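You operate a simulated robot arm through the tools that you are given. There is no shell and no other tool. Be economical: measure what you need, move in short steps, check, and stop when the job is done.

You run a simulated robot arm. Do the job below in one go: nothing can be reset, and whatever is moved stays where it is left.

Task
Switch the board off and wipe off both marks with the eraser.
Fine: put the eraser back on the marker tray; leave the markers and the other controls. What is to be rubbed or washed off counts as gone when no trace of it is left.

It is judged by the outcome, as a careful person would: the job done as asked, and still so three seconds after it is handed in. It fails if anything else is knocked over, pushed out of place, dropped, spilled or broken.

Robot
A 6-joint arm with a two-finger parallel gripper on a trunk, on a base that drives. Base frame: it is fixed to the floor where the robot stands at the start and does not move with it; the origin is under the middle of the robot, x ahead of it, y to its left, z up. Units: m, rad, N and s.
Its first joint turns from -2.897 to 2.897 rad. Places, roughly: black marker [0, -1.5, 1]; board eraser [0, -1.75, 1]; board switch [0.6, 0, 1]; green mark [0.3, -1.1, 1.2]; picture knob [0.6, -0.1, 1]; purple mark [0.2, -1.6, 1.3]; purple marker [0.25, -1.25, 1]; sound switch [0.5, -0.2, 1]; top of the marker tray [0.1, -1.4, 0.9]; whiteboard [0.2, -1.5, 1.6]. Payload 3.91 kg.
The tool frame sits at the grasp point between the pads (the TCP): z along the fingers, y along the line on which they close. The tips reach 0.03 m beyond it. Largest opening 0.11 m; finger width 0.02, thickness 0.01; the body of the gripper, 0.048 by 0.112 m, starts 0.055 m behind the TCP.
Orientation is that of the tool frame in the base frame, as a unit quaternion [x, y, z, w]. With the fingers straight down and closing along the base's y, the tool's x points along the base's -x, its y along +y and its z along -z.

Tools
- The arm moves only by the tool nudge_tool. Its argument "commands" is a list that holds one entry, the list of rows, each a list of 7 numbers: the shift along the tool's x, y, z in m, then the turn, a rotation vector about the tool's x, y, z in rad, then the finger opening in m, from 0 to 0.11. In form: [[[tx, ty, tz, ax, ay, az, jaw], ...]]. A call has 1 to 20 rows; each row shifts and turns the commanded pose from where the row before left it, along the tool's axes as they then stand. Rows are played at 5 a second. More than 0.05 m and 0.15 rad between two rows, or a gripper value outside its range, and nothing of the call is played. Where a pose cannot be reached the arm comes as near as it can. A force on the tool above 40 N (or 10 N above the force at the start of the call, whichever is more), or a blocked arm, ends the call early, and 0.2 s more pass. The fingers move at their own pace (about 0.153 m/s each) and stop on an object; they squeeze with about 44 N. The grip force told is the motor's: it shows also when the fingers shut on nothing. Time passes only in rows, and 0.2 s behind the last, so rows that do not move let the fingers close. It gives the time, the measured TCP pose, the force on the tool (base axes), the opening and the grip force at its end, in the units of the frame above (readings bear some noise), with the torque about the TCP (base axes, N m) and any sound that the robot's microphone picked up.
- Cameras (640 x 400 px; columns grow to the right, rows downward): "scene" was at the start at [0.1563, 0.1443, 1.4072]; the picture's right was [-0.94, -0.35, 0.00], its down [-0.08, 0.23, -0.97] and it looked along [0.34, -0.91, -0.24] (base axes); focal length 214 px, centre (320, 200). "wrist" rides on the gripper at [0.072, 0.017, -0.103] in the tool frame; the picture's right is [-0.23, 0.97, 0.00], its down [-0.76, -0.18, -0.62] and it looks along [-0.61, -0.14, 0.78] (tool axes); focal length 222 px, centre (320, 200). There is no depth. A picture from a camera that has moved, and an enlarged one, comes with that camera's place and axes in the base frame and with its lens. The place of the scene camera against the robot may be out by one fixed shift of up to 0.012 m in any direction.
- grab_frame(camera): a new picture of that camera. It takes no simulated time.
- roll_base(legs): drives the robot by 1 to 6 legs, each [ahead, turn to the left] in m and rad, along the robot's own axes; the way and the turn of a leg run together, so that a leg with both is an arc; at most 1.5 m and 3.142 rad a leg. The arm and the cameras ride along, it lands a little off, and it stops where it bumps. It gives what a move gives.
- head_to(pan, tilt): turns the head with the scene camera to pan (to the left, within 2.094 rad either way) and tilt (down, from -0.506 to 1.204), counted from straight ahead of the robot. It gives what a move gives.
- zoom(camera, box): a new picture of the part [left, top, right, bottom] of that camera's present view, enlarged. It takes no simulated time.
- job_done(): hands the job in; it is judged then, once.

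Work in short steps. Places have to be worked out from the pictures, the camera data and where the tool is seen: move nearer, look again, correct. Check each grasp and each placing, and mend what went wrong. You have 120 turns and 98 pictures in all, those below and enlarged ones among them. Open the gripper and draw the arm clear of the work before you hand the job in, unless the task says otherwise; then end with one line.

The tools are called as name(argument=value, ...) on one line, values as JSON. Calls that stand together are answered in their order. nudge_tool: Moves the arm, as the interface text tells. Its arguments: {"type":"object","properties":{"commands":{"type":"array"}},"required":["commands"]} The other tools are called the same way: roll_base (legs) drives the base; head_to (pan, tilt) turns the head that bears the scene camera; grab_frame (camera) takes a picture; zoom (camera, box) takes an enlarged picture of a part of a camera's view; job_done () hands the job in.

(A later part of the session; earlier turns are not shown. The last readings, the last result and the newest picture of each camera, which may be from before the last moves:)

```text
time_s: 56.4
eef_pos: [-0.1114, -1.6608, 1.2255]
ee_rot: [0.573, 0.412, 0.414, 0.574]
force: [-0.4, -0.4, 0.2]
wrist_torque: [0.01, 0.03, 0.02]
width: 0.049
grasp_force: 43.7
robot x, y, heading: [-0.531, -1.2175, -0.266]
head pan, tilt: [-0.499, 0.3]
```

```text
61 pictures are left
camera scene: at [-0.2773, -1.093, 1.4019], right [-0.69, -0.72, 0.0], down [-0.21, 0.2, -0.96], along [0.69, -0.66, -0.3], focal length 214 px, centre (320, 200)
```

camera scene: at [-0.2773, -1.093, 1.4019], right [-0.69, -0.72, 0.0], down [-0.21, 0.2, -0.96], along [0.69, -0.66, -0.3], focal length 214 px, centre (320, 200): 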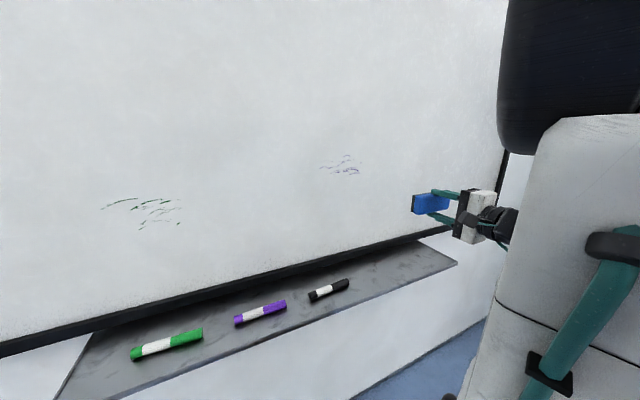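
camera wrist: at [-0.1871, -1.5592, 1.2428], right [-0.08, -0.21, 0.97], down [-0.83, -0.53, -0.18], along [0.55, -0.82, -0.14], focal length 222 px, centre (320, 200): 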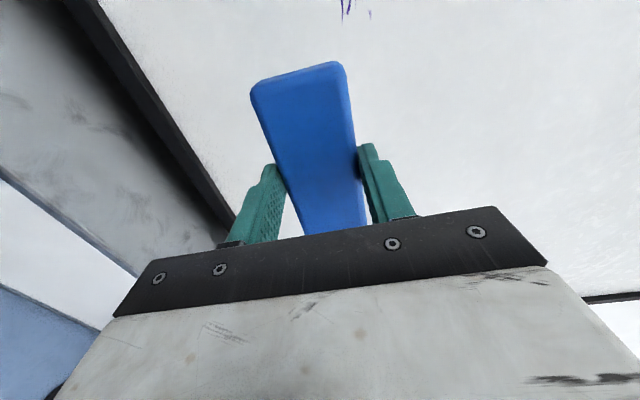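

The felt now faces the wall (tool z into the wall, y up). The purple mark spans roughly z 1.275–1.34, and the wall should be about 0.19 m ahead. I raise and approach to about 4 cm short.

nudge_tool(commands=[[[0.005, 0.028, 0.035, 0, 0, 0, 0.02], [0.005, 0.028, 0.035, 0, 0, 0, 0.02], [0.005, 0.028, 0.035, 0, 0, 0, 0.02], [0.005, 0, 0.035, 0, 0, 0, 0.02], [0, 0, 0, 0, 0, 0, 0.02]]])

grab_frame(camera="wrist")

zoom(camera="scene", box=[280, 100, 480, 225])

```text
time_s: 57.6
eef_pos: [0.026, -1.684, 1.3105]
ee_rot: [0.573, 0.413, 0.414, 0.574]
force: [0.5, 0.3, -0.2]
wrist_torque: [0.02, 0.03, 0.03]
width: 0.0493
grasp_force: 43.7
robot x, y, heading: [-0.5285, -1.2196, -0.26]
head pan, tilt: [-0.499, 0.3]
```

```text
60 pictures are left
camera wrist: at [-0.0488, -1.584, 1.3275], right [-0.07, -0.21, 0.97], down [-0.83, -0.53, -0.18], along [0.55, -0.82, -0.14], focal length 222 px, centre (320, 200)
```

wrist: 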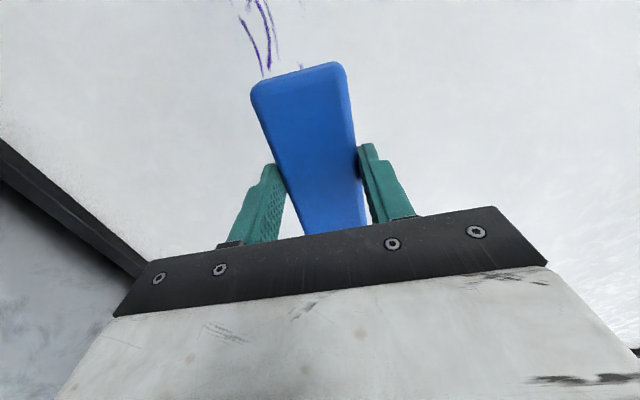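

```text
3.20 times, centred on (380, 162) of scene
camera zoom: at [-0.2774, -1.0929, 1.4019], right [-0.69, -0.72, 0.0], down [-0.21, 0.2, -0.96], along [0.69, -0.66, -0.3], focal length 686 px, centre (128, 320)
```

zoom: 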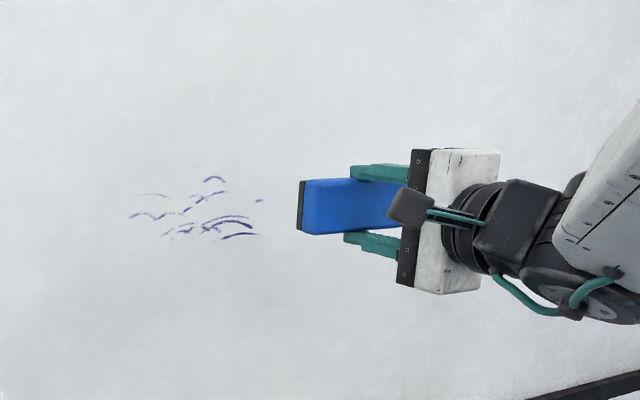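

About 5 cm short of the wall, next to the mark. I approach in small steps until contact.

nudge_tool(commands=[[[0, 0, 0.01, 0, 0, 0, 0.02], [0, 0, 0.01, 0, 0, 0, 0.02], [0, 0, 0.01, 0, 0, 0, 0.02], [0, 0, 0, 0, 0, 0, 0.02]]])

nudge_tool(commands=[[[0, 0, 0.004, 0, 0, 0, 0.02], [0, 0, 0.004, 0, 0, 0, 0.02], [0, 0, 0, 0, 0, 0, 0.02]]])

zoom(camera="scene", box=[280, 100, 480, 225])

```text
time_s: 58.6
eef_pos: [0.0559, -1.6945, 1.3111]
ee_rot: [0.572, 0.413, 0.414, 0.575]
force: [-0.7, -1.1, -0.8]
wrist_torque: [0.02, 0.02, -0.02]
width: 0.0489
grasp_force: 43.5
robot x, y, heading: [-0.5287, -1.2196, -0.262]
head pan, tilt: [-0.499, 0.3]
```

```text
time_s: 59.4
eef_pos: [0.0644, -1.6966, 1.3099]
ee_rot: [0.573, 0.413, 0.413, 0.574]
force: [-0.3, 0.2, -1.0]
wrist_torque: [0.01, 0.02, -0.02]
width: 0.0488
grasp_force: 43.5
robot x, y, heading: [-0.5266, -1.2182, -0.264]
head pan, tilt: [-0.499, 0.3]
```

```text
3.20 times, centred on (380, 162) of scene
camera zoom: at [-0.2773, -1.093, 1.4019], right [-0.69, -0.72, 0.0], down [-0.21, 0.2, -0.96], along [0.69, -0.66, -0.3], focal length 686 px, centre (128, 320)
```

zoom: 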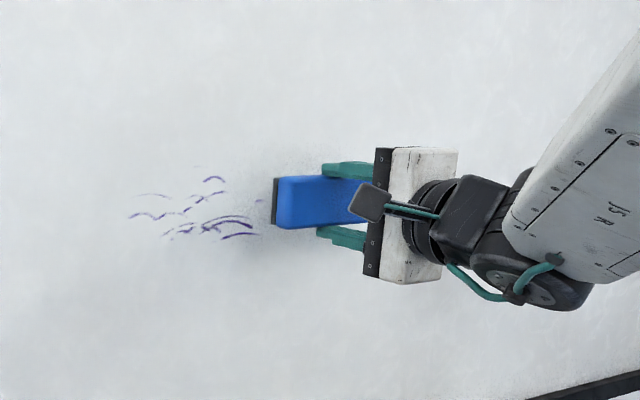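

No contact yet, but very close (a shadow shows at the felt). Continuing in 3 mm steps.

nudge_tool(commands=[[[0, 0, 0.003, 0, 0, 0, 0.02], [0, 0, 0.003, 0, 0, 0, 0.02], [0, 0, 0.003, 0, 0, 0, 0.02], [0, 0, 0, 0, 0, 0, 0.02]]])

nudge_tool(commands=[[[0, 0, 0.003, 0, 0, 0, 0.02], [0, 0, 0.002, 0, 0, 0, 0.02], [0, 0, 0, 0, 0, 0, 0.02]]])

```text
time_s: 60.4
eef_pos: [0.0724, -1.6992, 1.3106]
ee_rot: [0.572, 0.412, 0.415, 0.574]
force: [0.7, -0.6, -0.7]
wrist_torque: [0.03, 0.08, 0.0]
width: 0.0488
grasp_force: 43.9
robot x, y, heading: [-0.5236, -1.2166, -0.261]
head pan, tilt: [-0.499, 0.3]
```

```text
time_s: 61.2
eef_pos: [0.0778, -1.7011, 1.3095]
ee_rot: [0.573, 0.413, 0.414, 0.574]
force: [1.3, 0.5, -0.7]
wrist_torque: [0.04, -0.02, -0.03]
width: 0.0489
grasp_force: 43.9
robot x, y, heading: [-0.5268, -1.2171, -0.264]
head pan, tilt: [-0.499, 0.3]
```

Still free. A few more steps.

nudge_tool(commands=[[[0, 0, 0.003, 0, 0, 0, 0.02], [0, 0, 0.003, 0, 0, 0, 0.02], [0, 0, 0, 0, 0, 0, 0.02]]])

zoom(camera="scene", box=[280, 100, 480, 225])

```text
time_s: 62.0
eef_pos: [0.084, -1.7032, 1.3097]
ee_rot: [0.573, 0.413, 0.415, 0.574]
force: [0.3, 0.0, 0.0]
wrist_torque: [0.02, 0.06, 0.02]
width: 0.0489
grasp_force: 43.6
robot x, y, heading: [-0.5256, -1.2209, -0.267]
head pan, tilt: [-0.499, 0.3]
```

```text
3.20 times, centred on (380, 162) of scene
camera zoom: at [-0.2773, -1.093, 1.4019], right [-0.69, -0.72, 0.0], down [-0.21, 0.2, -0.96], along [0.69, -0.66, -0.3], focal length 686 px, centre (128, 320)
```

zoom: 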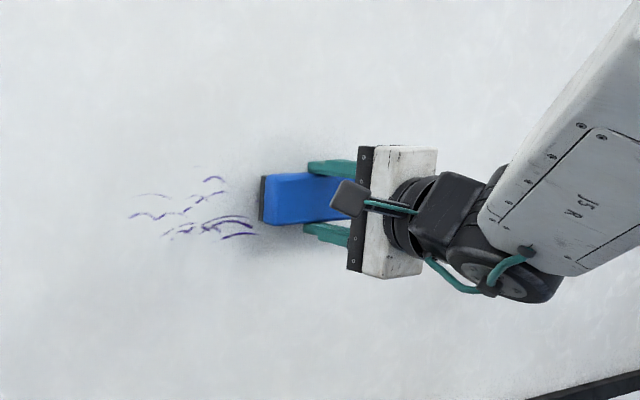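

Continuing toward the board.

nudge_tool(commands=[[[0, 0, 0.003, 0, 0, 0, 0.02], [0, 0, 0.002, 0, 0, 0, 0.02], [0, 0, 0, 0, 0, 0, 0.02]]])

nudge_tool(commands=[[[0, 0, 0.003, 0, 0, 0, 0.02], [0, 0, 0.002, 0, 0, 0, 0.02], [0, 0, 0, 0, 0, 0, 0.02]]])

grab_frame(camera="wrist")

```text
time_s: 62.8
eef_pos: [0.0885, -1.7046, 1.3105]
ee_rot: [0.573, 0.413, 0.415, 0.574]
force: [0.0, -0.1, -0.7]
wrist_torque: [0.0, 0.05, 0.0]
width: 0.0487
grasp_force: 44.0
robot x, y, heading: [-0.5271, -1.2199, -0.263]
head pan, tilt: [-0.499, 0.3]
```

```text
time_s: 63.6
eef_pos: [0.0919, -1.7053, 1.31]
ee_rot: [0.573, 0.413, 0.414, 0.574]
force: [-0.7, 0.7, -0.8]
wrist_torque: [-0.04, 0.03, 0.05]
width: 0.0487
grasp_force: 43.1
robot x, y, heading: [-0.5243, -1.2191, -0.263]
head pan, tilt: [-0.499, 0.3]
```

```text
56 pictures are left
camera wrist: at [0.0167, -1.6058, 1.3278], right [-0.07, -0.21, 0.97], down [-0.83, -0.53, -0.18], along [0.55, -0.82, -0.14], focal length 222 px, centre (320, 200)
```

wrist: 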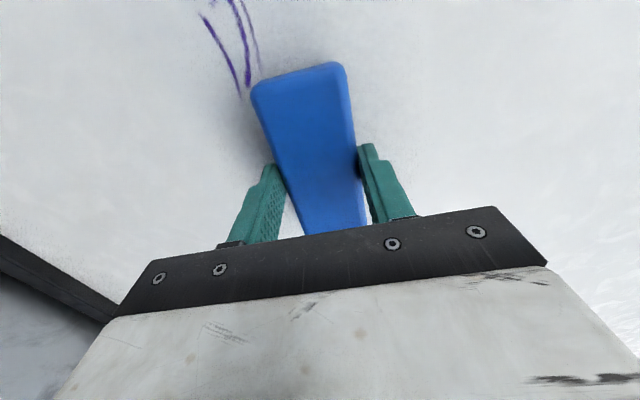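

Slight change in readings. Continuing gently.

nudge_tool(commands=[[[0, 0, 0.003, 0, 0, 0, 0.02], [0, 0, 0.002, 0, 0, 0, 0.02], [0, 0, 0, 0, 0, 0, 0.02]]])

nudge_tool(commands=[[[0, 0, 0.003, 0, 0, 0, 0.02], [0, 0, 0.002, 0, 0, 0, 0.02], [0, 0, 0, 0, 0, 0, 0.02]]])

zoom(camera="scene", box=[300, 120, 400, 200])

```text
time_s: 64.4
eef_pos: [0.0952, -1.7073, 1.3096]
ee_rot: [0.573, 0.413, 0.414, 0.574]
force: [-33.6, 17.9, -11.4]
wrist_torque: [0.15, 0.5, 0.42]
width: 0.0489
grasp_force: 43.7
robot x, y, heading: [-0.5266, -1.2189, -0.261]
head pan, tilt: [-0.499, 0.3]
```

```text
time_s: 65.2
eef_pos: [0.1002, -1.7095, 1.3119]
ee_rot: [0.573, 0.412, 0.414, 0.575]
force: [-38.6, 12.9, -15.6]
wrist_torque: [0.21, 0.55, -0.13]
width: 0.0487
grasp_force: 44.3
robot x, y, heading: [-0.5229, -1.2149, -0.265]
head pan, tilt: [-0.499, 0.3]
```

```text
5.00 times, centred on (350, 160) of scene
camera zoom: at [-0.2789, -1.0927, 1.4022], right [-0.69, -0.72, 0.0], down [-0.21, 0.2, -0.96], along [0.69, -0.66, -0.29], focal length 1072 px, centre (170, 400)
```

zoom: 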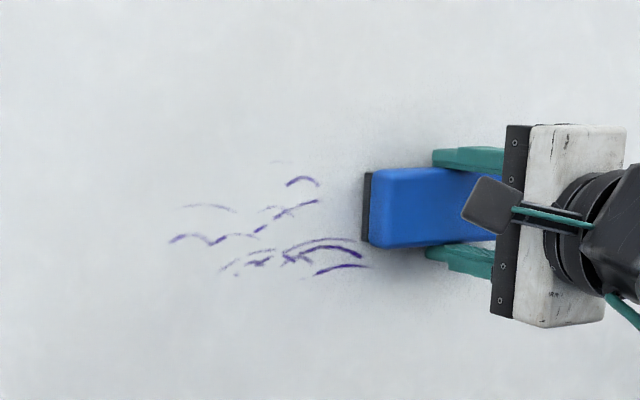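

Contact with the board occurred at TCP m≈0.632, and about 40 N is too much. I back off 5 mm and check.

nudge_tool(commands=[[[0, 0, -0.003, 0, 0, 0, 0.02], [0, 0, -0.003, 0, 0, 0, 0.02], [0, 0, 0, 0, 0, 0, 0.02]]])

```text
time_s: 66.0
eef_pos: [0.0962, -1.7071, 1.3103]
ee_rot: [0.572, 0.413, 0.414, 0.575]
force: [-0.1, 0.1, 0.1]
wrist_torque: [0.01, 0.01, -0.01]
width: 0.0487
grasp_force: 43.8
robot x, y, heading: [-0.5233, -1.2184, -0.265]
head pan, tilt: [-0.499, 0.3]
```

Force is zero again, so the eraser seated a few mm deeper in the grip. I advance 2–3 mm for a light press.

nudge_tool(commands=[[[0, 0, 0.0015, 0, 0, 0, 0.02], [0, 0, 0.001, 0, 0, 0, 0.02], [0, 0, 0, 0, 0, 0, 0.02]]])

```text
time_s: 66.8
eef_pos: [0.0974, -1.7072, 1.3111]
ee_rot: [0.573, 0.413, 0.414, 0.574]
force: [-0.4, 0.2, -0.7]
wrist_torque: [0.01, 0.01, 0.01]
width: 0.049
grasp_force: 44.5
robot x, y, heading: [-0.5253, -1.2207, -0.26]
head pan, tilt: [-0.499, 0.3]
```

nudge_tool(commands=[[[0, 0, 0.0015, 0, 0, 0, 0.02], [0, 0, 0, 0, 0, 0, 0.02]]])

```text
time_s: 67.4
eef_pos: [0.0994, -1.7091, 1.3106]
ee_rot: [0.573, 0.413, 0.414, 0.574]
force: [-3.3, 1.4, -1.6]
wrist_torque: [0.07, 0.08, -0.17]
width: 0.049
grasp_force: 44.0
robot x, y, heading: [-0.525, -1.2164, -0.269]
head pan, tilt: [-0.499, 0.3]
```

Light contact (3.5 N). I press slightly more and sweep toward the mark a short way, watching the force.

nudge_tool(commands=[[[0, 0, 0.0008, 0, 0, 0, 0.02], [0.015, 0, 0, 0, 0, 0, 0.02], [0.015, 0, 0, 0, 0, 0, 0.02], [0.015, 0, 0, 0, 0, 0, 0.02], [0, 0, 0, 0, 0, 0, 0.02]]])

zoom(camera="scene", box=[300, 120, 400, 200])

```text
time_s: 68.6
eef_pos: [0.1137, -1.6665, 1.3096]
ee_rot: [0.572, 0.413, 0.415, 0.574]
force: [-14.6, 1.8, 1.0]
wrist_torque: [0.03, 0.12, -0.48]
width: 0.0489
grasp_force: 43.3
robot x, y, heading: [-0.5288, -1.2205, -0.263]
head pan, tilt: [-0.499, 0.3]
```

```text
5.00 times, centred on (350, 160) of scene
camera zoom: at [-0.2781, -1.0929, 1.402], right [-0.69, -0.72, 0.0], down [-0.21, 0.2, -0.96], along [0.69, -0.66, -0.3], focal length 1072 px, centre (170, 400)
```

zoom: 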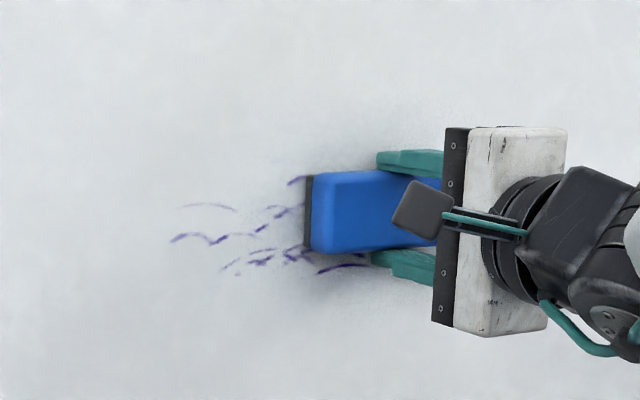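

Wiping works (14 N). Torque shows the -x end pressing more, so I trim yaw slightly and continue the pass.

nudge_tool(commands=[[[0.01, 0, -0.0005, 0, -0.006, 0, 0.02], [0.02, 0, 0, 0, 0, 0, 0.02], [0.02, 0, 0, 0, 0, 0, 0.02], [0.02, 0, 0, 0, 0, 0, 0.02], [0, 0, 0, 0, 0, 0, 0.02]]])

```text
time_s: 69.8
eef_pos: [0.136, -1.6014, 1.3113]
ee_rot: [0.574, 0.411, 0.413, 0.575]
force: [-27.3, 2.7, 0.2]
wrist_torque: [0.06, 0.17, -0.15]
width: 0.0489
grasp_force: 43.8
robot x, y, heading: [-0.5286, -1.2162, -0.265]
head pan, tilt: [-0.499, 0.3]
```

Now centred, but force is up to 27 N. I ease off 1 mm and continue to the end of the pass.

nudge_tool(commands=[[[0.005, 0, -0.0012, 0, 0, 0, 0.02], [0.02, 0, -0.0002, 0, 0, 0, 0.02], [0.02, 0, -0.0002, 0, 0, 0, 0.02], [0.02, 0, -0.0002, 0, 0, 0, 0.02], [0.02, 0, -0.0002, 0, 0, 0, 0.02], [0, 0, 0, 0, 0, 0, 0.02]]])

grab_frame(camera="scene")

```text
time_s: 71.2
eef_pos: [0.1621, -1.5179, 1.3089]
ee_rot: [0.573, 0.411, 0.413, 0.576]
force: [-8.0, 1.6, 0.7]
wrist_torque: [0.06, 0.06, -0.07]
width: 0.0489
grasp_force: 43.2
robot x, y, heading: [-0.5268, -1.217, -0.263]
head pan, tilt: [-0.499, 0.3]
```

```text
53 pictures are left
camera scene: at [-0.2778, -1.0928, 1.402], right [-0.69, -0.72, 0.0], down [-0.21, 0.2, -0.96], along [0.69, -0.66, -0.3], focal length 214 px, centre (320, 200)
```

scene: 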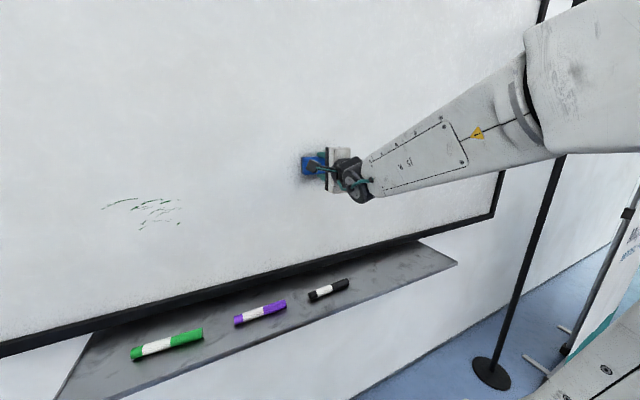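

Good pressure (8 N). I shift up 3 cm and return the other way over the mark.

nudge_tool(commands=[[[0.02, 0, 0.0003, 0, 0, 0, 0.02], [0, 0.015, 0, 0, 0, 0, 0.02], [0, 0.015, 0, 0, 0, 0, 0.02], [-0.02, 0, 0.0001, 0, 0, 0, 0.02], [-0.02, 0, 0.0001, 0, 0, 0, 0.02], [-0.02, 0, 0.0001, 0, 0, 0, 0.02], [-0.02, 0, 0.0001, 0, 0, 0, 0.02], [-0.02, 0, 0.0001, 0, 0, 0, 0.02], [0, 0, 0, 0, 0, 0, 0.02]]])

```text
time_s: 73.2
eef_pos: [0.1376, -1.5942, 1.3394]
ee_rot: [0.573, 0.411, 0.413, 0.576]
force: [-0.5, -0.5, -1.7]
wrist_torque: [-0.02, 0.02, -0.01]
width: 0.049
grasp_force: 44.0
robot x, y, heading: [-0.5227, -1.2174, -0.262]
head pan, tilt: [-0.499, 0.3]
```

Contact was lost on the way back. I press 1.5 mm further in and pass again.

nudge_tool(commands=[[[0, 0, 0.001, 0, 0, 0, 0.02], [0.0, 0, 0.001, 0, 0, 0, 0.02], [-0.02, 0, 0, 0, 0, 0, 0.02], [-0.02, 0, 0, 0, 0, 0, 0.02], [0, 0, 0, 0, 0, 0, 0.02]]])

grab_frame(camera="wrist")

```text
time_s: 74.4
eef_pos: [0.1252, -1.6321, 1.3402]
ee_rot: [0.574, 0.412, 0.413, 0.575]
force: [-21.7, 13.8, -0.8]
wrist_torque: [0.05, 0.15, 0.4]
width: 0.0488
grasp_force: 44.0
robot x, y, heading: [-0.5237, -1.2177, -0.263]
head pan, tilt: [-0.499, 0.3]
```

```text
52 pictures are left
camera wrist: at [0.05, -1.5315, 1.358], right [-0.08, -0.21, 0.97], down [-0.83, -0.52, -0.18], along [0.55, -0.83, -0.14], focal length 222 px, centre (320, 200)
```

wrist: 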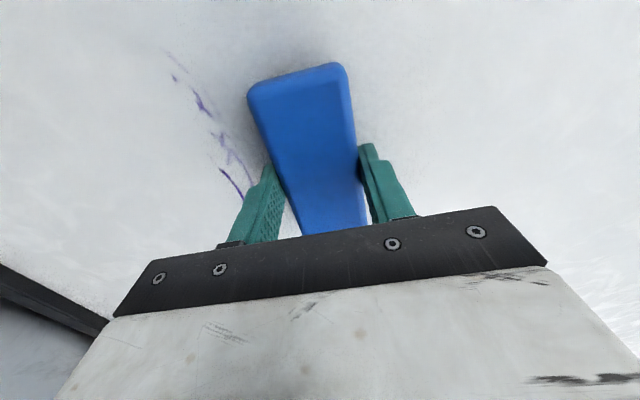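

The remaining strokes are below (left in view). I ease slightly, finish the upper pass going +x, then drop to the lower band.

nudge_tool(commands=[[[0.02, 0, -0.0008, 0, 0, 0, 0.02], [0.02, 0, 0, 0, 0, 0, 0.02], [0.02, 0, 0, 0, 0, 0, 0.02], [0.02, 0, 0, 0, 0, 0, 0.02], [0.02, 0, 0, 0, 0, 0, 0.02], [0.02, 0, 0, 0, 0, 0, 0.02], [0.02, 0, -0.0, 0, 0, 0, 0.02], [0.02, 0, 0, 0, 0, 0, 0.02], [0, 0, 0, 0, 0, 0, 0.02]]])

zoom(camera="scene", box=[280, 120, 380, 200])

```text
time_s: 76.4
eef_pos: [0.1701, -1.4933, 1.3432]
ee_rot: [0.573, 0.414, 0.415, 0.572]
force: [-1.6, 1.3, -0.7]
wrist_torque: [0.01, 0.01, -0.12]
width: 0.0493
grasp_force: 44.2
out of reach, approached as far as the arm can: row 8
robot x, y, heading: [-0.528, -1.2178, -0.265]
head pan, tilt: [-0.499, 0.3]
```

```text
5.00 times, centred on (330, 160) of scene
camera zoom: at [-0.2774, -1.0928, 1.4019], right [-0.69, -0.72, 0.0], down [-0.21, 0.2, -0.96], along [0.69, -0.66, -0.3], focal length 1072 px, centre (270, 400)
```

zoom: 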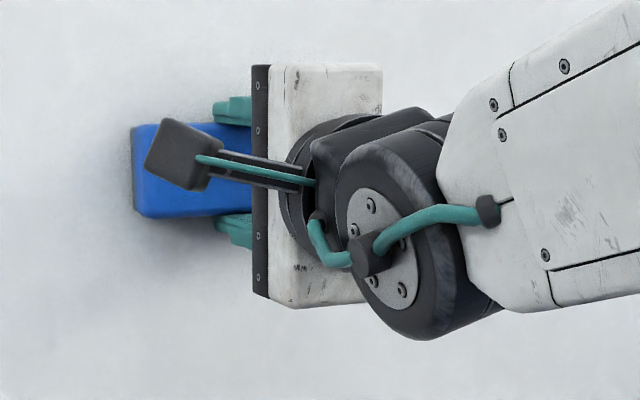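

The arm reached a joint limit at the right end, but that's past the mark. Now the lower band: down to z≈1.278 and pass back.

nudge_tool(commands=[[[-0.02, 0, 0, 0, 0, 0, 0.02], [0, -0.02, 0, 0, 0, 0, 0.02], [0, -0.02, 0, 0, 0, 0, 0.02], [0, -0.024, 0, 0, 0, 0, 0.02], [0, 0, 0, 0, 0, 0, 0.02]]])

grab_frame(camera="wrist")

```text
time_s: 77.6
eef_pos: [0.1649, -1.5126, 1.2796]
ee_rot: [0.575, 0.411, 0.412, 0.575]
force: [-0.3, -0.6, -2.0]
wrist_torque: [0.0, 0.02, 0.03]
width: 0.0489
grasp_force: 44.1
robot x, y, heading: [-0.5276, -1.2163, -0.266]
head pan, tilt: [-0.499, 0.3]
```

```text
50 pictures are left
camera wrist: at [0.089, -1.4115, 1.2965], right [-0.07, -0.21, 0.97], down [-0.83, -0.52, -0.18], along [0.55, -0.83, -0.14], focal length 222 px, centre (320, 200)
```

wrist: 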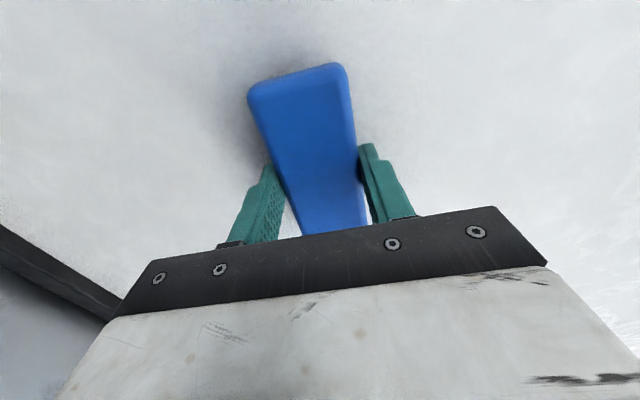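

Not in contact here. I press in 1.5 mm and start the lower pass.

nudge_tool(commands=[[[0, 0, 0.001, 0, 0, 0, 0.02], [0, 0, 0.0007, 0, 0, 0, 0.02], [-0.02, 0, 0, 0, 0, 0, 0.02], [-0.02, 0, 0, 0, 0, 0, 0.02], [0, 0, 0, 0, 0, 0, 0.02]]])

```text
time_s: 78.8
eef_pos: [0.1514, -1.5509, 1.2815]
ee_rot: [0.573, 0.411, 0.413, 0.576]
force: [-21.9, 14.9, -3.0]
wrist_torque: [0.09, 0.2, 0.26]
width: 0.0491
grasp_force: 44.1
robot x, y, heading: [-0.523, -1.2175, -0.26]
head pan, tilt: [-0.499, 0.3]
```

Good contact (25 N). I ease a little and continue across.

nudge_tool(commands=[[[-0.02, 0, -0.0006, 0, 0, 0, 0.02], [-0.02, 0, 0, 0, 0, 0, 0.02], [-0.02, 0, 0, 0, 0, 0, 0.02], [0, 0, 0, 0, 0, 0, 0.02]]])

nudge_tool(commands=[[[-0.02, 0, 0, 0, 0, 0, 0.02], [-0.02, 0, 0, 0, 0, 0, 0.02], [-0.02, 0, 0, 0, 0, 0, 0.02], [0, 0, 0, 0, 0, 0, 0.02]]])

grab_frame(camera="wrist")

zoom(camera="scene", box=[300, 120, 400, 200])

```text
time_s: 79.8
eef_pos: [0.1339, -1.6082, 1.2787]
ee_rot: [0.574, 0.411, 0.412, 0.576]
force: [-5.7, 2.4, 0.0]
wrist_torque: [0.06, 0.12, 0.11]
width: 0.0489
grasp_force: 43.8
robot x, y, heading: [-0.5267, -1.2171, -0.27]
head pan, tilt: [-0.499, 0.3]
```

```text
time_s: 80.8
eef_pos: [0.1146, -1.6663, 1.2791]
ee_rot: [0.574, 0.411, 0.412, 0.576]
force: [-4.8, 2.1, -1.3]
wrist_torque: [0.05, 0.12, -0.02]
width: 0.0487
grasp_force: 43.9
robot x, y, heading: [-0.5271, -1.2168, -0.266]
head pan, tilt: [-0.499, 0.3]
```

```text
49 pictures are left
camera wrist: at [0.039, -1.5653, 1.296], right [-0.08, -0.21, 0.97], down [-0.83, -0.52, -0.18], along [0.55, -0.83, -0.14], focal length 222 px, centre (320, 200)
```

wrist: 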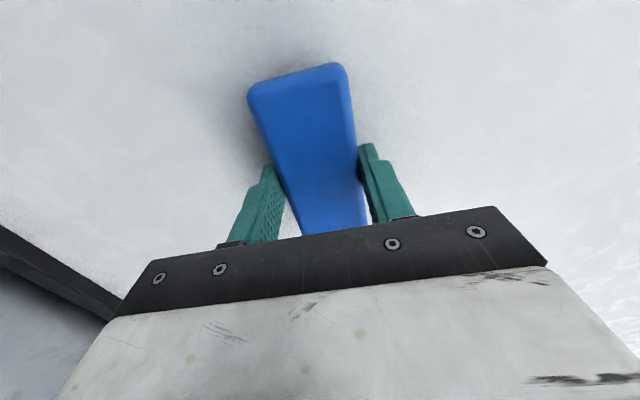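

```text
5.00 times, centred on (350, 160) of scene
camera zoom: at [-0.2776, -1.0928, 1.4019], right [-0.69, -0.72, 0.0], down [-0.21, 0.2, -0.96], along [0.69, -0.66, -0.3], focal length 1072 px, centre (170, 400)
```

zoom: 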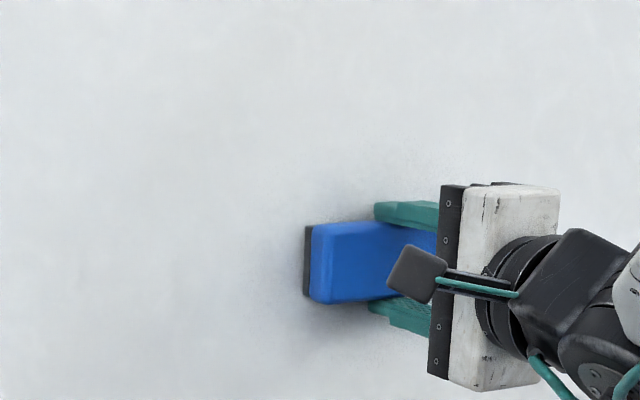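

The purple area looks clean. I extend the pass to the right end a bit more, then back off and inspect.

nudge_tool(commands=[[[-0.02, 0, 0.0004, 0, 0, 0, 0.02], [-0.02, 0, 0, 0, 0, 0, 0.02], [-0.02, 0, 0, 0, 0, 0, 0.02], [0, 0.02, 0, 0, 0, 0, 0.02], [0.02, 0, 0, 0, 0, 0, 0.02], [0.02, 0, 0, 0, 0, 0, 0.02], [0, 0, 0, 0, 0, 0, 0.02]]])

nudge_tool(commands=[[[0, 0, -0.03, 0, 0, 0, 0.02], [-0.04, 0, -0.03, 0, 0, 0, 0.02], [-0.04, 0, -0.03, 0, 0, 0, 0.02], [-0.04, 0, -0.03, 0, 0, 0, 0.02], [0, 0, 0, 0, 0, 0, 0.02]]])

grab_frame(camera="wrist")

zoom(camera="scene", box=[290, 130, 390, 192])

```text
time_s: 82.4
eef_pos: [0.1072, -1.6849, 1.2988]
ee_rot: [0.575, 0.411, 0.411, 0.576]
force: [-0.7, 0.4, -0.8]
wrist_torque: [0.02, 0.05, 0.0]
width: 0.0489
grasp_force: 43.7
robot x, y, heading: [-0.5266, -1.2214, -0.266]
head pan, tilt: [-0.499, 0.3]
```

```text
time_s: 83.6
eef_pos: [-0.0431, -1.7593, 1.2994]
ee_rot: [0.574, 0.411, 0.413, 0.575]
force: [0.1, -0.5, -1.2]
wrist_torque: [0.03, 0.04, 0.02]
width: 0.0487
grasp_force: 44.0
robot x, y, heading: [-0.5254, -1.2154, -0.262]
head pan, tilt: [-0.499, 0.3]
```

```text
47 pictures are left
camera wrist: at [-0.1194, -1.6588, 1.317], right [-0.08, -0.21, 0.97], down [-0.83, -0.52, -0.18], along [0.55, -0.83, -0.14], focal length 222 px, centre (320, 200)
```

wrist: 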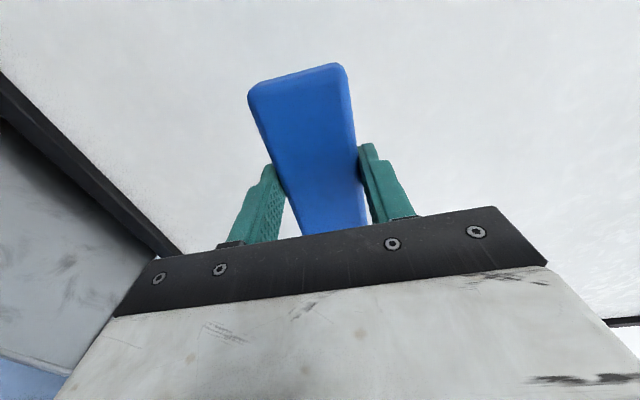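

```text
6.40 times, centred on (340, 161) of scene
camera zoom: at [-0.2773, -1.0929, 1.4019], right [-0.69, -0.72, 0.0], down [-0.21, 0.2, -0.96], along [0.69, -0.66, -0.3], focal length 1373 px, centre (192, 450)
```

zoom: 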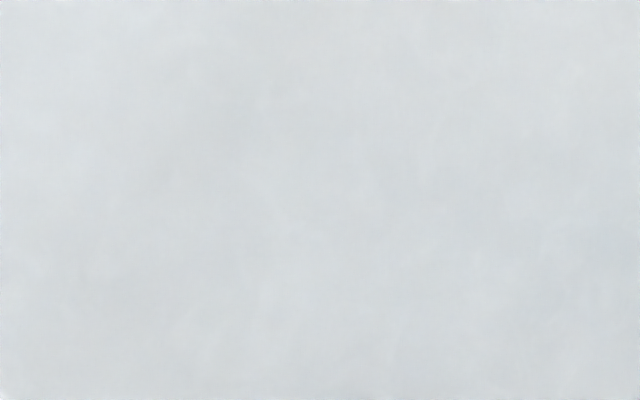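

Purple is completely gone. The green mark (s≈-1.03…-0.89) lies beyond the wrist limit from here, so I retract the hand a bit and move the base 0.49 m back along the wall: turn right, reverse, turn left. That keeps the arm away from the wall.

nudge_tool(commands=[[[0, 0, -0.04, 0, 0, 0, 0.02], [0, 0, -0.04, 0, 0, 0, 0.02], [0, 0, 0, 0, 0, 0, 0.02]]])

roll_base(legs=[[0, -1.63], [-0.49, 0], [0, 1.63]])

grab_frame(camera="scene")

grab_frame(camera="wrist")

```text
time_s: 84.4
eef_pos: [-0.1187, -1.7337, 1.3004]
ee_rot: [0.574, 0.412, 0.413, 0.575]
force: [-0.6, 0.5, -0.8]
wrist_torque: [0.02, -0.01, 0.01]
width: 0.049
grasp_force: 44.1
robot x, y, heading: [-0.5307, -1.2188, -0.265]
head pan, tilt: [-0.499, 0.3]
```

```text
time_s: 95.1
eef_pos: [0.0316, -1.2645, 1.2998]
ee_rot: [0.573, 0.413, 0.414, 0.574]
force: [-0.9, -0.5, -1.0]
wrist_torque: [0.03, 0.04, 0.03]
width: 0.0488
grasp_force: 44.0
robot x, y, heading: [-0.3754, -0.7526, -0.261]
head pan, tilt: [-0.499, 0.3]
```

```text
45 pictures are left
camera scene: at [-0.1303, -0.6254, 1.4019], right [-0.69, -0.73, 0.0], down [-0.21, 0.2, -0.96], along [0.69, -0.66, -0.3], focal length 214 px, centre (320, 200)
```

scene: 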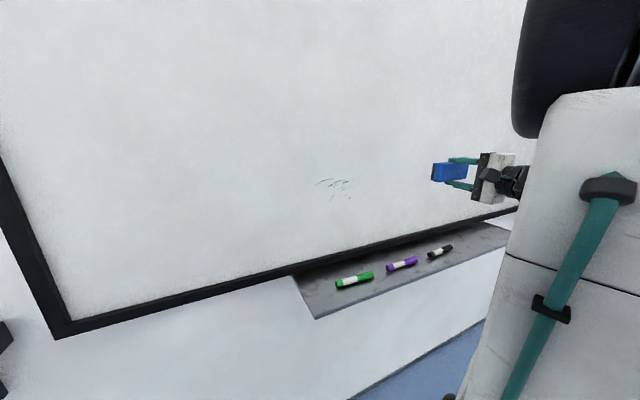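

```text
44 pictures are left
camera wrist: at [-0.0441, -1.1647, 1.3175], right [-0.07, -0.21, 0.97], down [-0.83, -0.53, -0.18], along [0.55, -0.82, -0.14], focal length 222 px, centre (320, 200)
```

wrist: 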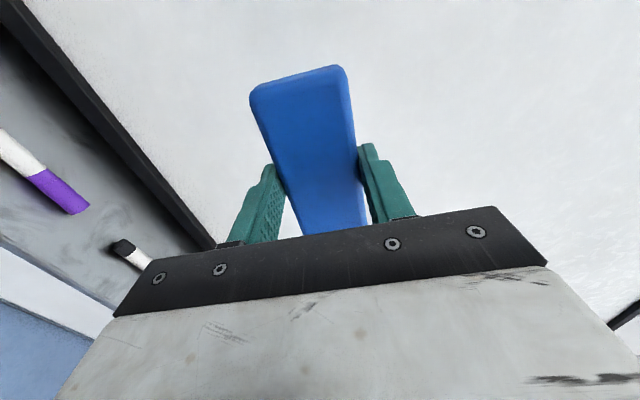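

The base landed well. The green mark spans about s −1.045…−0.90 and z 1.18…1.26. I approach its right side at z≈1.255, stopping about 15 mm short of contact.

nudge_tool(commands=[[[0.0155, -0.009, 0.0375, 0, -0.005, 0, 0.02], [0.0155, -0.009, 0.0375, 0, 0, 0, 0.02], [0.0155, -0.009, 0.0375, 0, 0, 0, 0.02], [0.0155, -0.009, 0.0375, 0, 0, 0, 0.02], [0.0155, -0.009, 0.0375, 0, 0, 0, 0.02], [0, 0, 0, 0, 0, 0, 0.02]]])

nudge_tool(commands=[[[0, 0, 0.005, 0, 0, 0, 0.02], [0, 0, 0.003, 0, 0, 0, 0.02], [0, 0, 0, 0, 0, 0, 0.02]]])

zoom(camera="scene", box=[290, 140, 430, 230])

```text
time_s: 96.5
eef_pos: [0.234, -1.2522, 1.2563]
ee_rot: [0.574, 0.411, 0.412, 0.576]
force: [0.7, 0.5, -0.3]
wrist_torque: [0.0, 0.0, -0.01]
width: 0.0487
grasp_force: 44.1
robot x, y, heading: [-0.3785, -0.7522, -0.257]
head pan, tilt: [-0.499, 0.3]
```

```text
time_s: 97.3
eef_pos: [0.2415, -1.2542, 1.2554]
ee_rot: [0.574, 0.411, 0.413, 0.576]
force: [0.4, 0.0, -0.9]
wrist_torque: [-0.02, 0.02, -0.03]
width: 0.0489
grasp_force: 43.8
robot x, y, heading: [-0.3815, -0.7524, -0.258]
head pan, tilt: [-0.499, 0.3]
```

```text
4.44 times, centred on (360, 185) of scene
camera zoom: at [-0.1302, -0.6254, 1.4019], right [-0.69, -0.73, 0.0], down [-0.21, 0.2, -0.96], along [0.69, -0.66, -0.3], focal length 953 px, centre (142, 267)
```

zoom: 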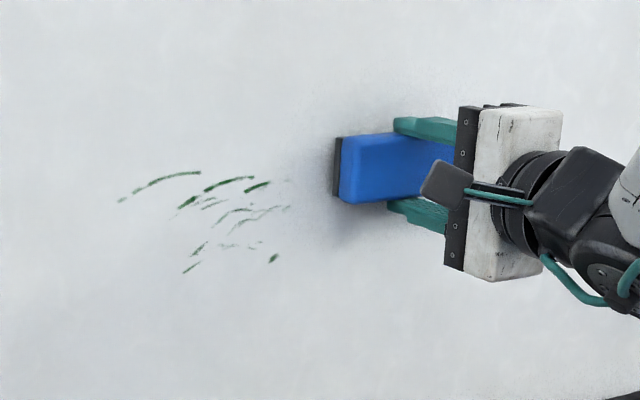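

About 10 mm from contact. Small steps in.

nudge_tool(commands=[[[0, 0, 0.003, 0, 0, 0, 0.02], [0, 0, 0.002, 0, 0, 0, 0.02], [0, 0, 0, 0, 0, 0, 0.02]]])

nudge_tool(commands=[[[0, 0, 0.0015, 0, 0, 0, 0.02], [0, 0, 0.0015, 0, 0, 0, 0.02], [0, 0, 0, 0, 0, 0, 0.02]]])

```text
time_s: 98.1
eef_pos: [0.2462, -1.2558, 1.257]
ee_rot: [0.574, 0.412, 0.412, 0.575]
force: [-0.2, -0.7, -1.1]
wrist_torque: [0.02, 0.04, -0.01]
width: 0.049
grasp_force: 44.2
robot x, y, heading: [-0.3794, -0.7498, -0.259]
head pan, tilt: [-0.499, 0.3]
```

```text
time_s: 98.8
eef_pos: [0.2471, -1.2555, 1.2561]
ee_rot: [0.574, 0.411, 0.413, 0.575]
force: [-17.7, 11.8, 2.9]
wrist_torque: [0.0, 0.0, 0.11]
width: 0.0491
grasp_force: 44.3
robot x, y, heading: [-0.3801, -0.7532, -0.259]
head pan, tilt: [-0.499, 0.3]
stopped in row 3: the force on the tool passed its limit at 41 N (the readings are from after the stop); the commanded pose is now the measured one
```

Contact, with 20 N left. I back off a hair and sweep across at the top band.

nudge_tool(commands=[[[0.01, 0, -0.0004, 0, 0, 0, 0.02], [0.02, 0, 0, 0, 0, 0, 0.02], [0.02, 0, 0, 0, 0, 0, 0.02], [0, 0, 0, 0, 0, 0, 0.02]]])

```text
time_s: 99.8
eef_pos: [0.2625, -1.2093, 1.2551]
ee_rot: [0.575, 0.411, 0.411, 0.576]
force: [-18.3, 7.0, 2.5]
wrist_torque: [0.1, -0.05, 0.46]
width: 0.0488
grasp_force: 43.8
robot x, y, heading: [-0.3792, -0.7534, -0.261]
head pan, tilt: [-0.499, 0.3]
stopped in row 4: the force on the tool passed its limit at 41 N (the readings are from after the stop); the commanded pose is now the measured one
```

Force climbs in this direction and the +x end presses more, so I undo the yaw trim, back off 1 mm and proceed.

nudge_tool(commands=[[[0, 0, -0.0012, 0, 0.005, 0, 0.02], [0.015, 0, 0, 0, 0, 0, 0.02], [0.015, 0, 0, 0, 0, 0, 0.02], [0.015, 0, 0, 0, 0, 0, 0.02], [0, 0, 0, 0, 0, 0, 0.02]]])

zoom(camera="scene", box=[290, 140, 430, 230])

```text
time_s: 101.0
eef_pos: [0.2769, -1.1666, 1.2539]
ee_rot: [0.574, 0.412, 0.413, 0.574]
force: [-22.3, 0.8, -0.1]
wrist_torque: [0.02, 0.08, -0.8]
width: 0.049
grasp_force: 44.2
robot x, y, heading: [-0.3785, -0.7504, -0.26]
head pan, tilt: [-0.499, 0.3]
```

```text
4.44 times, centred on (360, 185) of scene
camera zoom: at [-0.1317, -0.6257, 1.4021], right [-0.69, -0.73, 0.0], down [-0.21, 0.2, -0.96], along [0.69, -0.66, -0.3], focal length 953 px, centre (142, 267)
```

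zoom: 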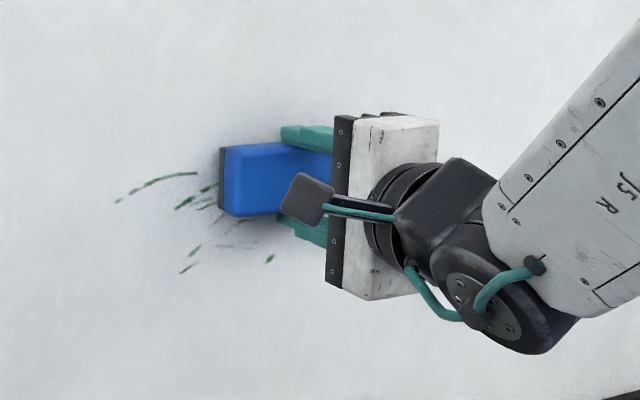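

Slightly overcorrected, so I trim half back, ease off a touch and continue to the left end.

nudge_tool(commands=[[[0.005, 0, -0.0006, 0, -0.0025, 0, 0.02], [0.015, 0, -0.0001, 0, 0, 0, 0.02], [0.015, 0, -0.0001, 0, 0, 0, 0.02], [0.015, 0, -0.0001, 0, 0, 0, 0.02], [0, 0, 0, 0, 0, 0, 0.02]]])

nudge_tool(commands=[[[0.015, 0, -0.0001, 0, 0, 0, 0.02], [0.015, 0, -0.0001, 0, 0, 0, 0.02], [0.015, 0, -0.0001, 0, 0, 0, 0.02], [0, 0, 0, 0, 0, 0, 0.02]]])

zoom(camera="scene", box=[270, 140, 410, 230])

```text
time_s: 102.2
eef_pos: [0.2911, -1.1185, 1.2534]
ee_rot: [0.575, 0.412, 0.411, 0.575]
force: [-13.1, 2.9, -0.6]
wrist_torque: [0.03, -0.03, 0.19]
width: 0.0487
grasp_force: 44.1
robot x, y, heading: [-0.3795, -0.7534, -0.26]
head pan, tilt: [-0.499, 0.3]
```

```text
time_s: 103.2
eef_pos: [0.3048, -1.0761, 1.2547]
ee_rot: [0.575, 0.412, 0.413, 0.574]
force: [-7.4, 0.6, 0.4]
wrist_torque: [0.12, -0.04, 0.06]
width: 0.0488
grasp_force: 43.9
robot x, y, heading: [-0.3756, -0.7505, -0.257]
head pan, tilt: [-0.499, 0.3]
```

```text
4.44 times, centred on (340, 185) of scene
camera zoom: at [-0.1309, -0.6256, 1.4019], right [-0.69, -0.73, 0.0], down [-0.21, 0.2, -0.96], along [0.69, -0.66, -0.3], focal length 953 px, centre (231, 267)
```

zoom: 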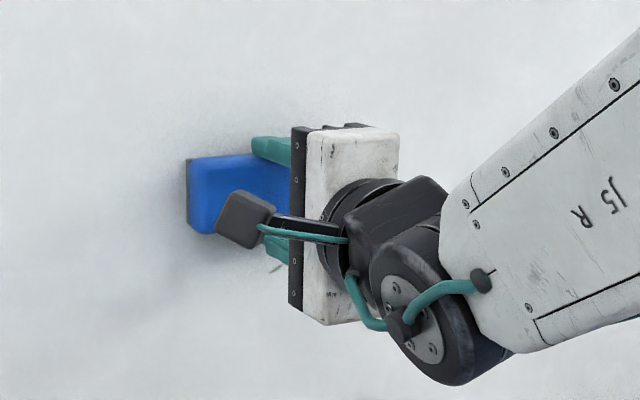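

The left end is passed. Now down 3.5 cm and back for the middle band, pressing slightly more for the return.

nudge_tool(commands=[[[0.01, 0, 0, 0, 0, 0, 0.02], [0, -0.018, 0.0003, 0, 0, 0, 0.02], [0, -0.018, 0.0003, 0, 0, 0, 0.02], [-0.015, 0, 0.0005, 0, 0, 0, 0.02], [-0.015, 0, 0, 0, 0, 0, 0.02], [0, 0, 0, 0, 0, 0, 0.02]]])

```text
time_s: 104.6
eef_pos: [0.2999, -1.0927, 1.2181]
ee_rot: [0.574, 0.413, 0.413, 0.574]
force: [-31.4, 21.9, -3.7]
wrist_torque: [0.04, 0.07, 0.39]
width: 0.0489
grasp_force: 44.3
robot x, y, heading: [-0.3778, -0.7502, -0.261]
head pan, tilt: [-0.499, 0.3]
```

Pressure is 38 N, too much, so I ease 0.8 mm and continue the pass.

nudge_tool(commands=[[[-0.01, 0, -0.0009, 0, 0, 0, 0.02], [-0.015, 0, 0, 0, 0, 0, 0.02], [-0.015, 0, 0, 0, 0, 0, 0.02], [-0.015, 0, 0, 0, 0, 0, 0.02], [0, 0, 0, 0, 0, 0, 0.02]]])

nudge_tool(commands=[[[-0.015, 0, 0.0002, 0, 0, 0, 0.02], [-0.015, 0, 0, 0, 0, 0, 0.02], [-0.015, 0, 0, 0, 0, 0, 0.02], [0, 0, 0, 0, 0, 0, 0.02]]])

zoom(camera="scene", box=[290, 140, 430, 230])

```text
time_s: 105.8
eef_pos: [0.2827, -1.1478, 1.2199]
ee_rot: [0.574, 0.412, 0.413, 0.575]
force: [-22.9, 13.8, 0.2]
wrist_torque: [-0.06, 0.09, 0.37]
width: 0.0493
grasp_force: 43.8
robot x, y, heading: [-0.3774, -0.7489, -0.259]
head pan, tilt: [-0.499, 0.3]
```

```text
time_s: 106.8
eef_pos: [0.2692, -1.1914, 1.2197]
ee_rot: [0.574, 0.412, 0.412, 0.575]
force: [-10.5, 7.8, -0.9]
wrist_torque: [-0.06, -0.03, 0.06]
width: 0.049
grasp_force: 43.9
robot x, y, heading: [-0.3774, -0.7522, -0.258]
head pan, tilt: [-0.499, 0.3]
```

```text
4.44 times, centred on (360, 185) of scene
camera zoom: at [-0.131, -0.6252, 1.402], right [-0.69, -0.73, 0.0], down [-0.21, 0.2, -0.96], along [0.69, -0.66, -0.3], focal length 953 px, centre (142, 267)
```

zoom: 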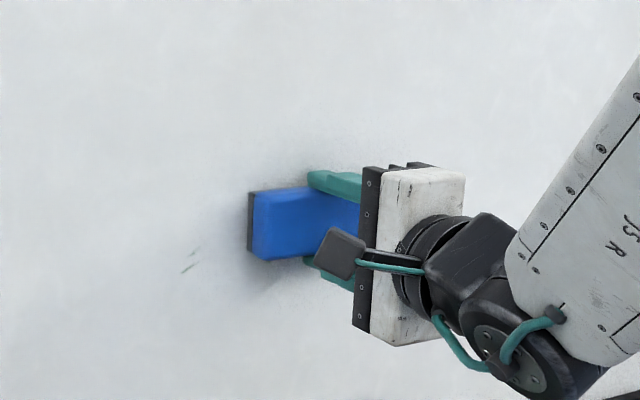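

Only faint strokes remain lower left. I finish this pass to the right end, drop to z≈1.185 and sweep back.

nudge_tool(commands=[[[-0.015, 0, 0.0004, 0, 0, 0, 0.02], [-0.015, 0, 0, 0, 0, 0, 0.02], [-0.015, 0, 0.0002, 0, 0, 0, 0.02], [-0.015, 0, 0, 0, 0, 0, 0.02], [0, -0.018, 0, 0, 0, 0, 0.02], [0, -0.018, 0, 0, 0, 0, 0.02], [0, 0, 0, 0, 0, 0, 0.02]]])

nudge_tool(commands=[[[0.015, 0, 0, 0, 0, 0, 0.02], [0.015, 0, 0, 0, 0, 0, 0.02], [0, 0, 0, 0, 0, 0, 0.02]]])

```text
time_s: 108.4
eef_pos: [0.2489, -1.2471, 1.1836]
ee_rot: [0.575, 0.412, 0.412, 0.575]
force: [0.4, 0.3, -0.4]
wrist_torque: [0.02, 0.01, 0.01]
width: 0.0489
grasp_force: 44.0
robot x, y, heading: [-0.3765, -0.748, -0.261]
head pan, tilt: [-0.499, 0.3]
```

```text
time_s: 109.2
eef_pos: [0.259, -1.2189, 1.183]
ee_rot: [0.575, 0.412, 0.413, 0.574]
force: [0.0, 0.0, -1.4]
wrist_torque: [0.02, 0.01, -0.01]
width: 0.0488
grasp_force: 44.4
robot x, y, heading: [-0.3748, -0.7551, -0.262]
head pan, tilt: [-0.499, 0.3]
```

Contact was lost here, so I press in 1.5 mm and sweep.

nudge_tool(commands=[[[0, 0, 0.001, 0, 0, 0, 0.02], [0, 0, 0.0008, 0, 0, 0, 0.02], [0.015, 0, 0, 0, 0, 0, 0.02], [0.015, 0, 0, 0, 0, 0, 0.02], [0, 0, 0, 0, 0, 0, 0.02]]])

nudge_tool(commands=[[[0.015, 0, 0, 0, 0, 0, 0.02], [0.015, 0, 0, 0, 0, 0, 0.02], [0.015, 0, 0, 0, 0, 0, 0.02], [0, 0, 0, 0, 0, 0, 0.02]]])

```text
time_s: 110.4
eef_pos: [0.2692, -1.1903, 1.1828]
ee_rot: [0.575, 0.411, 0.413, 0.574]
force: [-26.5, 1.0, -1.5]
wrist_torque: [-0.03, 0.09, -0.17]
width: 0.0487
grasp_force: 44.3
robot x, y, heading: [-0.3782, -0.7503, -0.259]
head pan, tilt: [-0.499, 0.3]
```

```text
time_s: 111.0
eef_pos: [0.2774, -1.1674, 1.1841]
ee_rot: [0.575, 0.411, 0.412, 0.575]
force: [-20.7, 7.3, 3.2]
wrist_torque: [0.06, -0.02, 0.27]
width: 0.0487
grasp_force: 44.2
robot x, y, heading: [-0.3724, -0.7522, -0.264]
head pan, tilt: [-0.499, 0.3]
stopped in row 2: the force on the tool passed its limit at 41 N (the readings are from after the stop); the commanded pose is now the measured one
```

Force limit touched, so I ease 1 mm and continue.

nudge_tool(commands=[[[0.005, 0, -0.0008, 0, 0.0015, 0, 0.02], [0.015, 0, -0.0002, 0, 0, 0, 0.02], [0.015, 0, -0.0002, 0, 0, 0, 0.02], [0.015, 0, -0.0002, 0, 0, 0, 0.02], [0, 0, 0, 0, 0, 0, 0.02]]])

nudge_tool(commands=[[[0.015, 0, -0.0001, 0, 0, 0, 0.02], [0.015, 0, -0.0001, 0, 0, 0, 0.02], [0.015, 0, -0.0001, 0, 0, 0, 0.02], [0, 0, 0, 0, 0, 0, 0.02]]])

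zoom(camera="scene", box=[270, 140, 410, 230])

```text
time_s: 112.2
eef_pos: [0.2912, -1.1214, 1.1823]
ee_rot: [0.575, 0.412, 0.412, 0.574]
force: [-20.6, 1.4, -1.2]
wrist_torque: [0.08, 0.01, -0.62]
width: 0.0489
grasp_force: 44.0
robot x, y, heading: [-0.3823, -0.7533, -0.263]
head pan, tilt: [-0.499, 0.3]
```

```text
time_s: 113.2
eef_pos: [0.3067, -1.0783, 1.1839]
ee_rot: [0.574, 0.412, 0.413, 0.575]
force: [-14.9, 1.7, 0.9]
wrist_torque: [0.04, 0.07, -0.33]
width: 0.049
grasp_force: 44.3
robot x, y, heading: [-0.3779, -0.7529, -0.261]
head pan, tilt: [-0.499, 0.3]
```

```text
4.44 times, centred on (340, 185) of scene
camera zoom: at [-0.1313, -0.6256, 1.402], right [-0.69, -0.73, 0.0], down [-0.21, 0.2, -0.96], along [0.69, -0.66, -0.3], focal length 953 px, centre (231, 267)
```

zoom: 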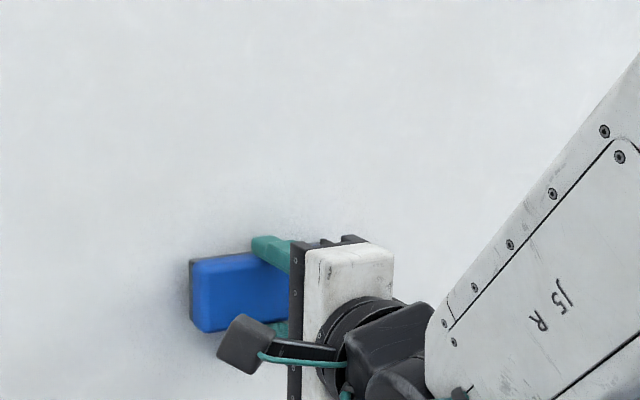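

Looks clean so far. I pull back from the board and inspect the whole area.

nudge_tool(commands=[[[0, 0, -0.03, 0, 0, 0, 0.02], [-0.03, 0.0, -0.035, 0, 0, 0, 0.02], [-0.03, 0.0, -0.035, 0, 0, 0, 0.02], [-0.03, 0.0, -0.035, 0, 0, 0, 0.02], [-0.035, 0.0, -0.035, 0, 0, 0, 0.02], [-0.035, 0.01, -0.035, 0, 0, 0, 0.02], [-0.035, 0.02, -0.0, 0, 0, 0, 0.02], [-0.035, 0.03, -0.0, 0, 0, 0, 0.02], [0, 0.04, 0, 0, 0, 0, 0.02], [0, 0, 0, 0, 0, 0, 0.02]]])

zoom(camera="scene", box=[280, 150, 400, 225])

grab_frame(camera="scene")

```text
refused: row 6 steps farther than a row can; nothing moved
```

```text
5.33 times, centred on (340, 188) of scene
camera zoom: at [-0.1313, -0.6256, 1.402], right [-0.69, -0.73, 0.0], down [-0.21, 0.2, -0.96], along [0.69, -0.66, -0.3], focal length 1144 px, centre (213, 267)
```

zoom: 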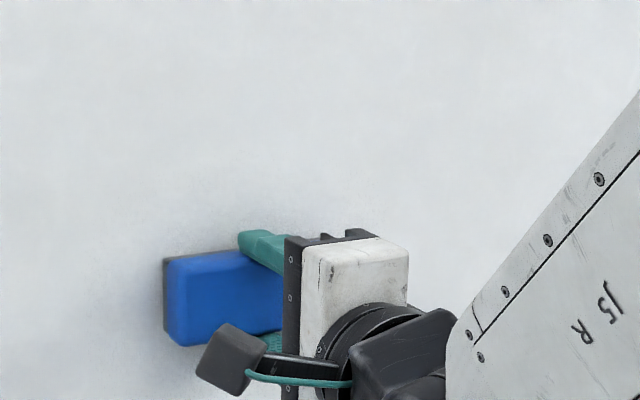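

```text
37 pictures are left
camera scene: at [-0.1313, -0.6256, 1.402], right [-0.69, -0.73, 0.0], down [-0.21, 0.2, -0.96], along [0.69, -0.66, -0.3], focal length 214 px, centre (320, 200)
```

scene: 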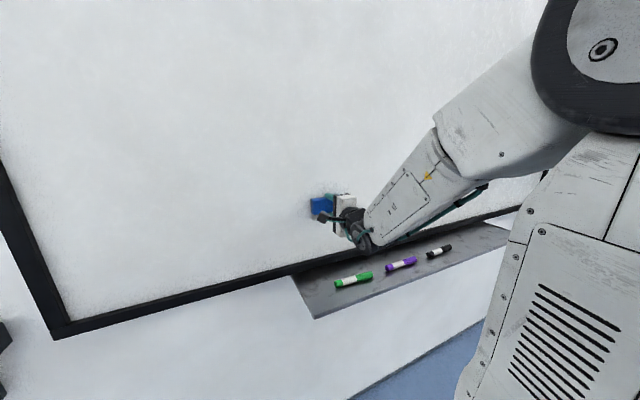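

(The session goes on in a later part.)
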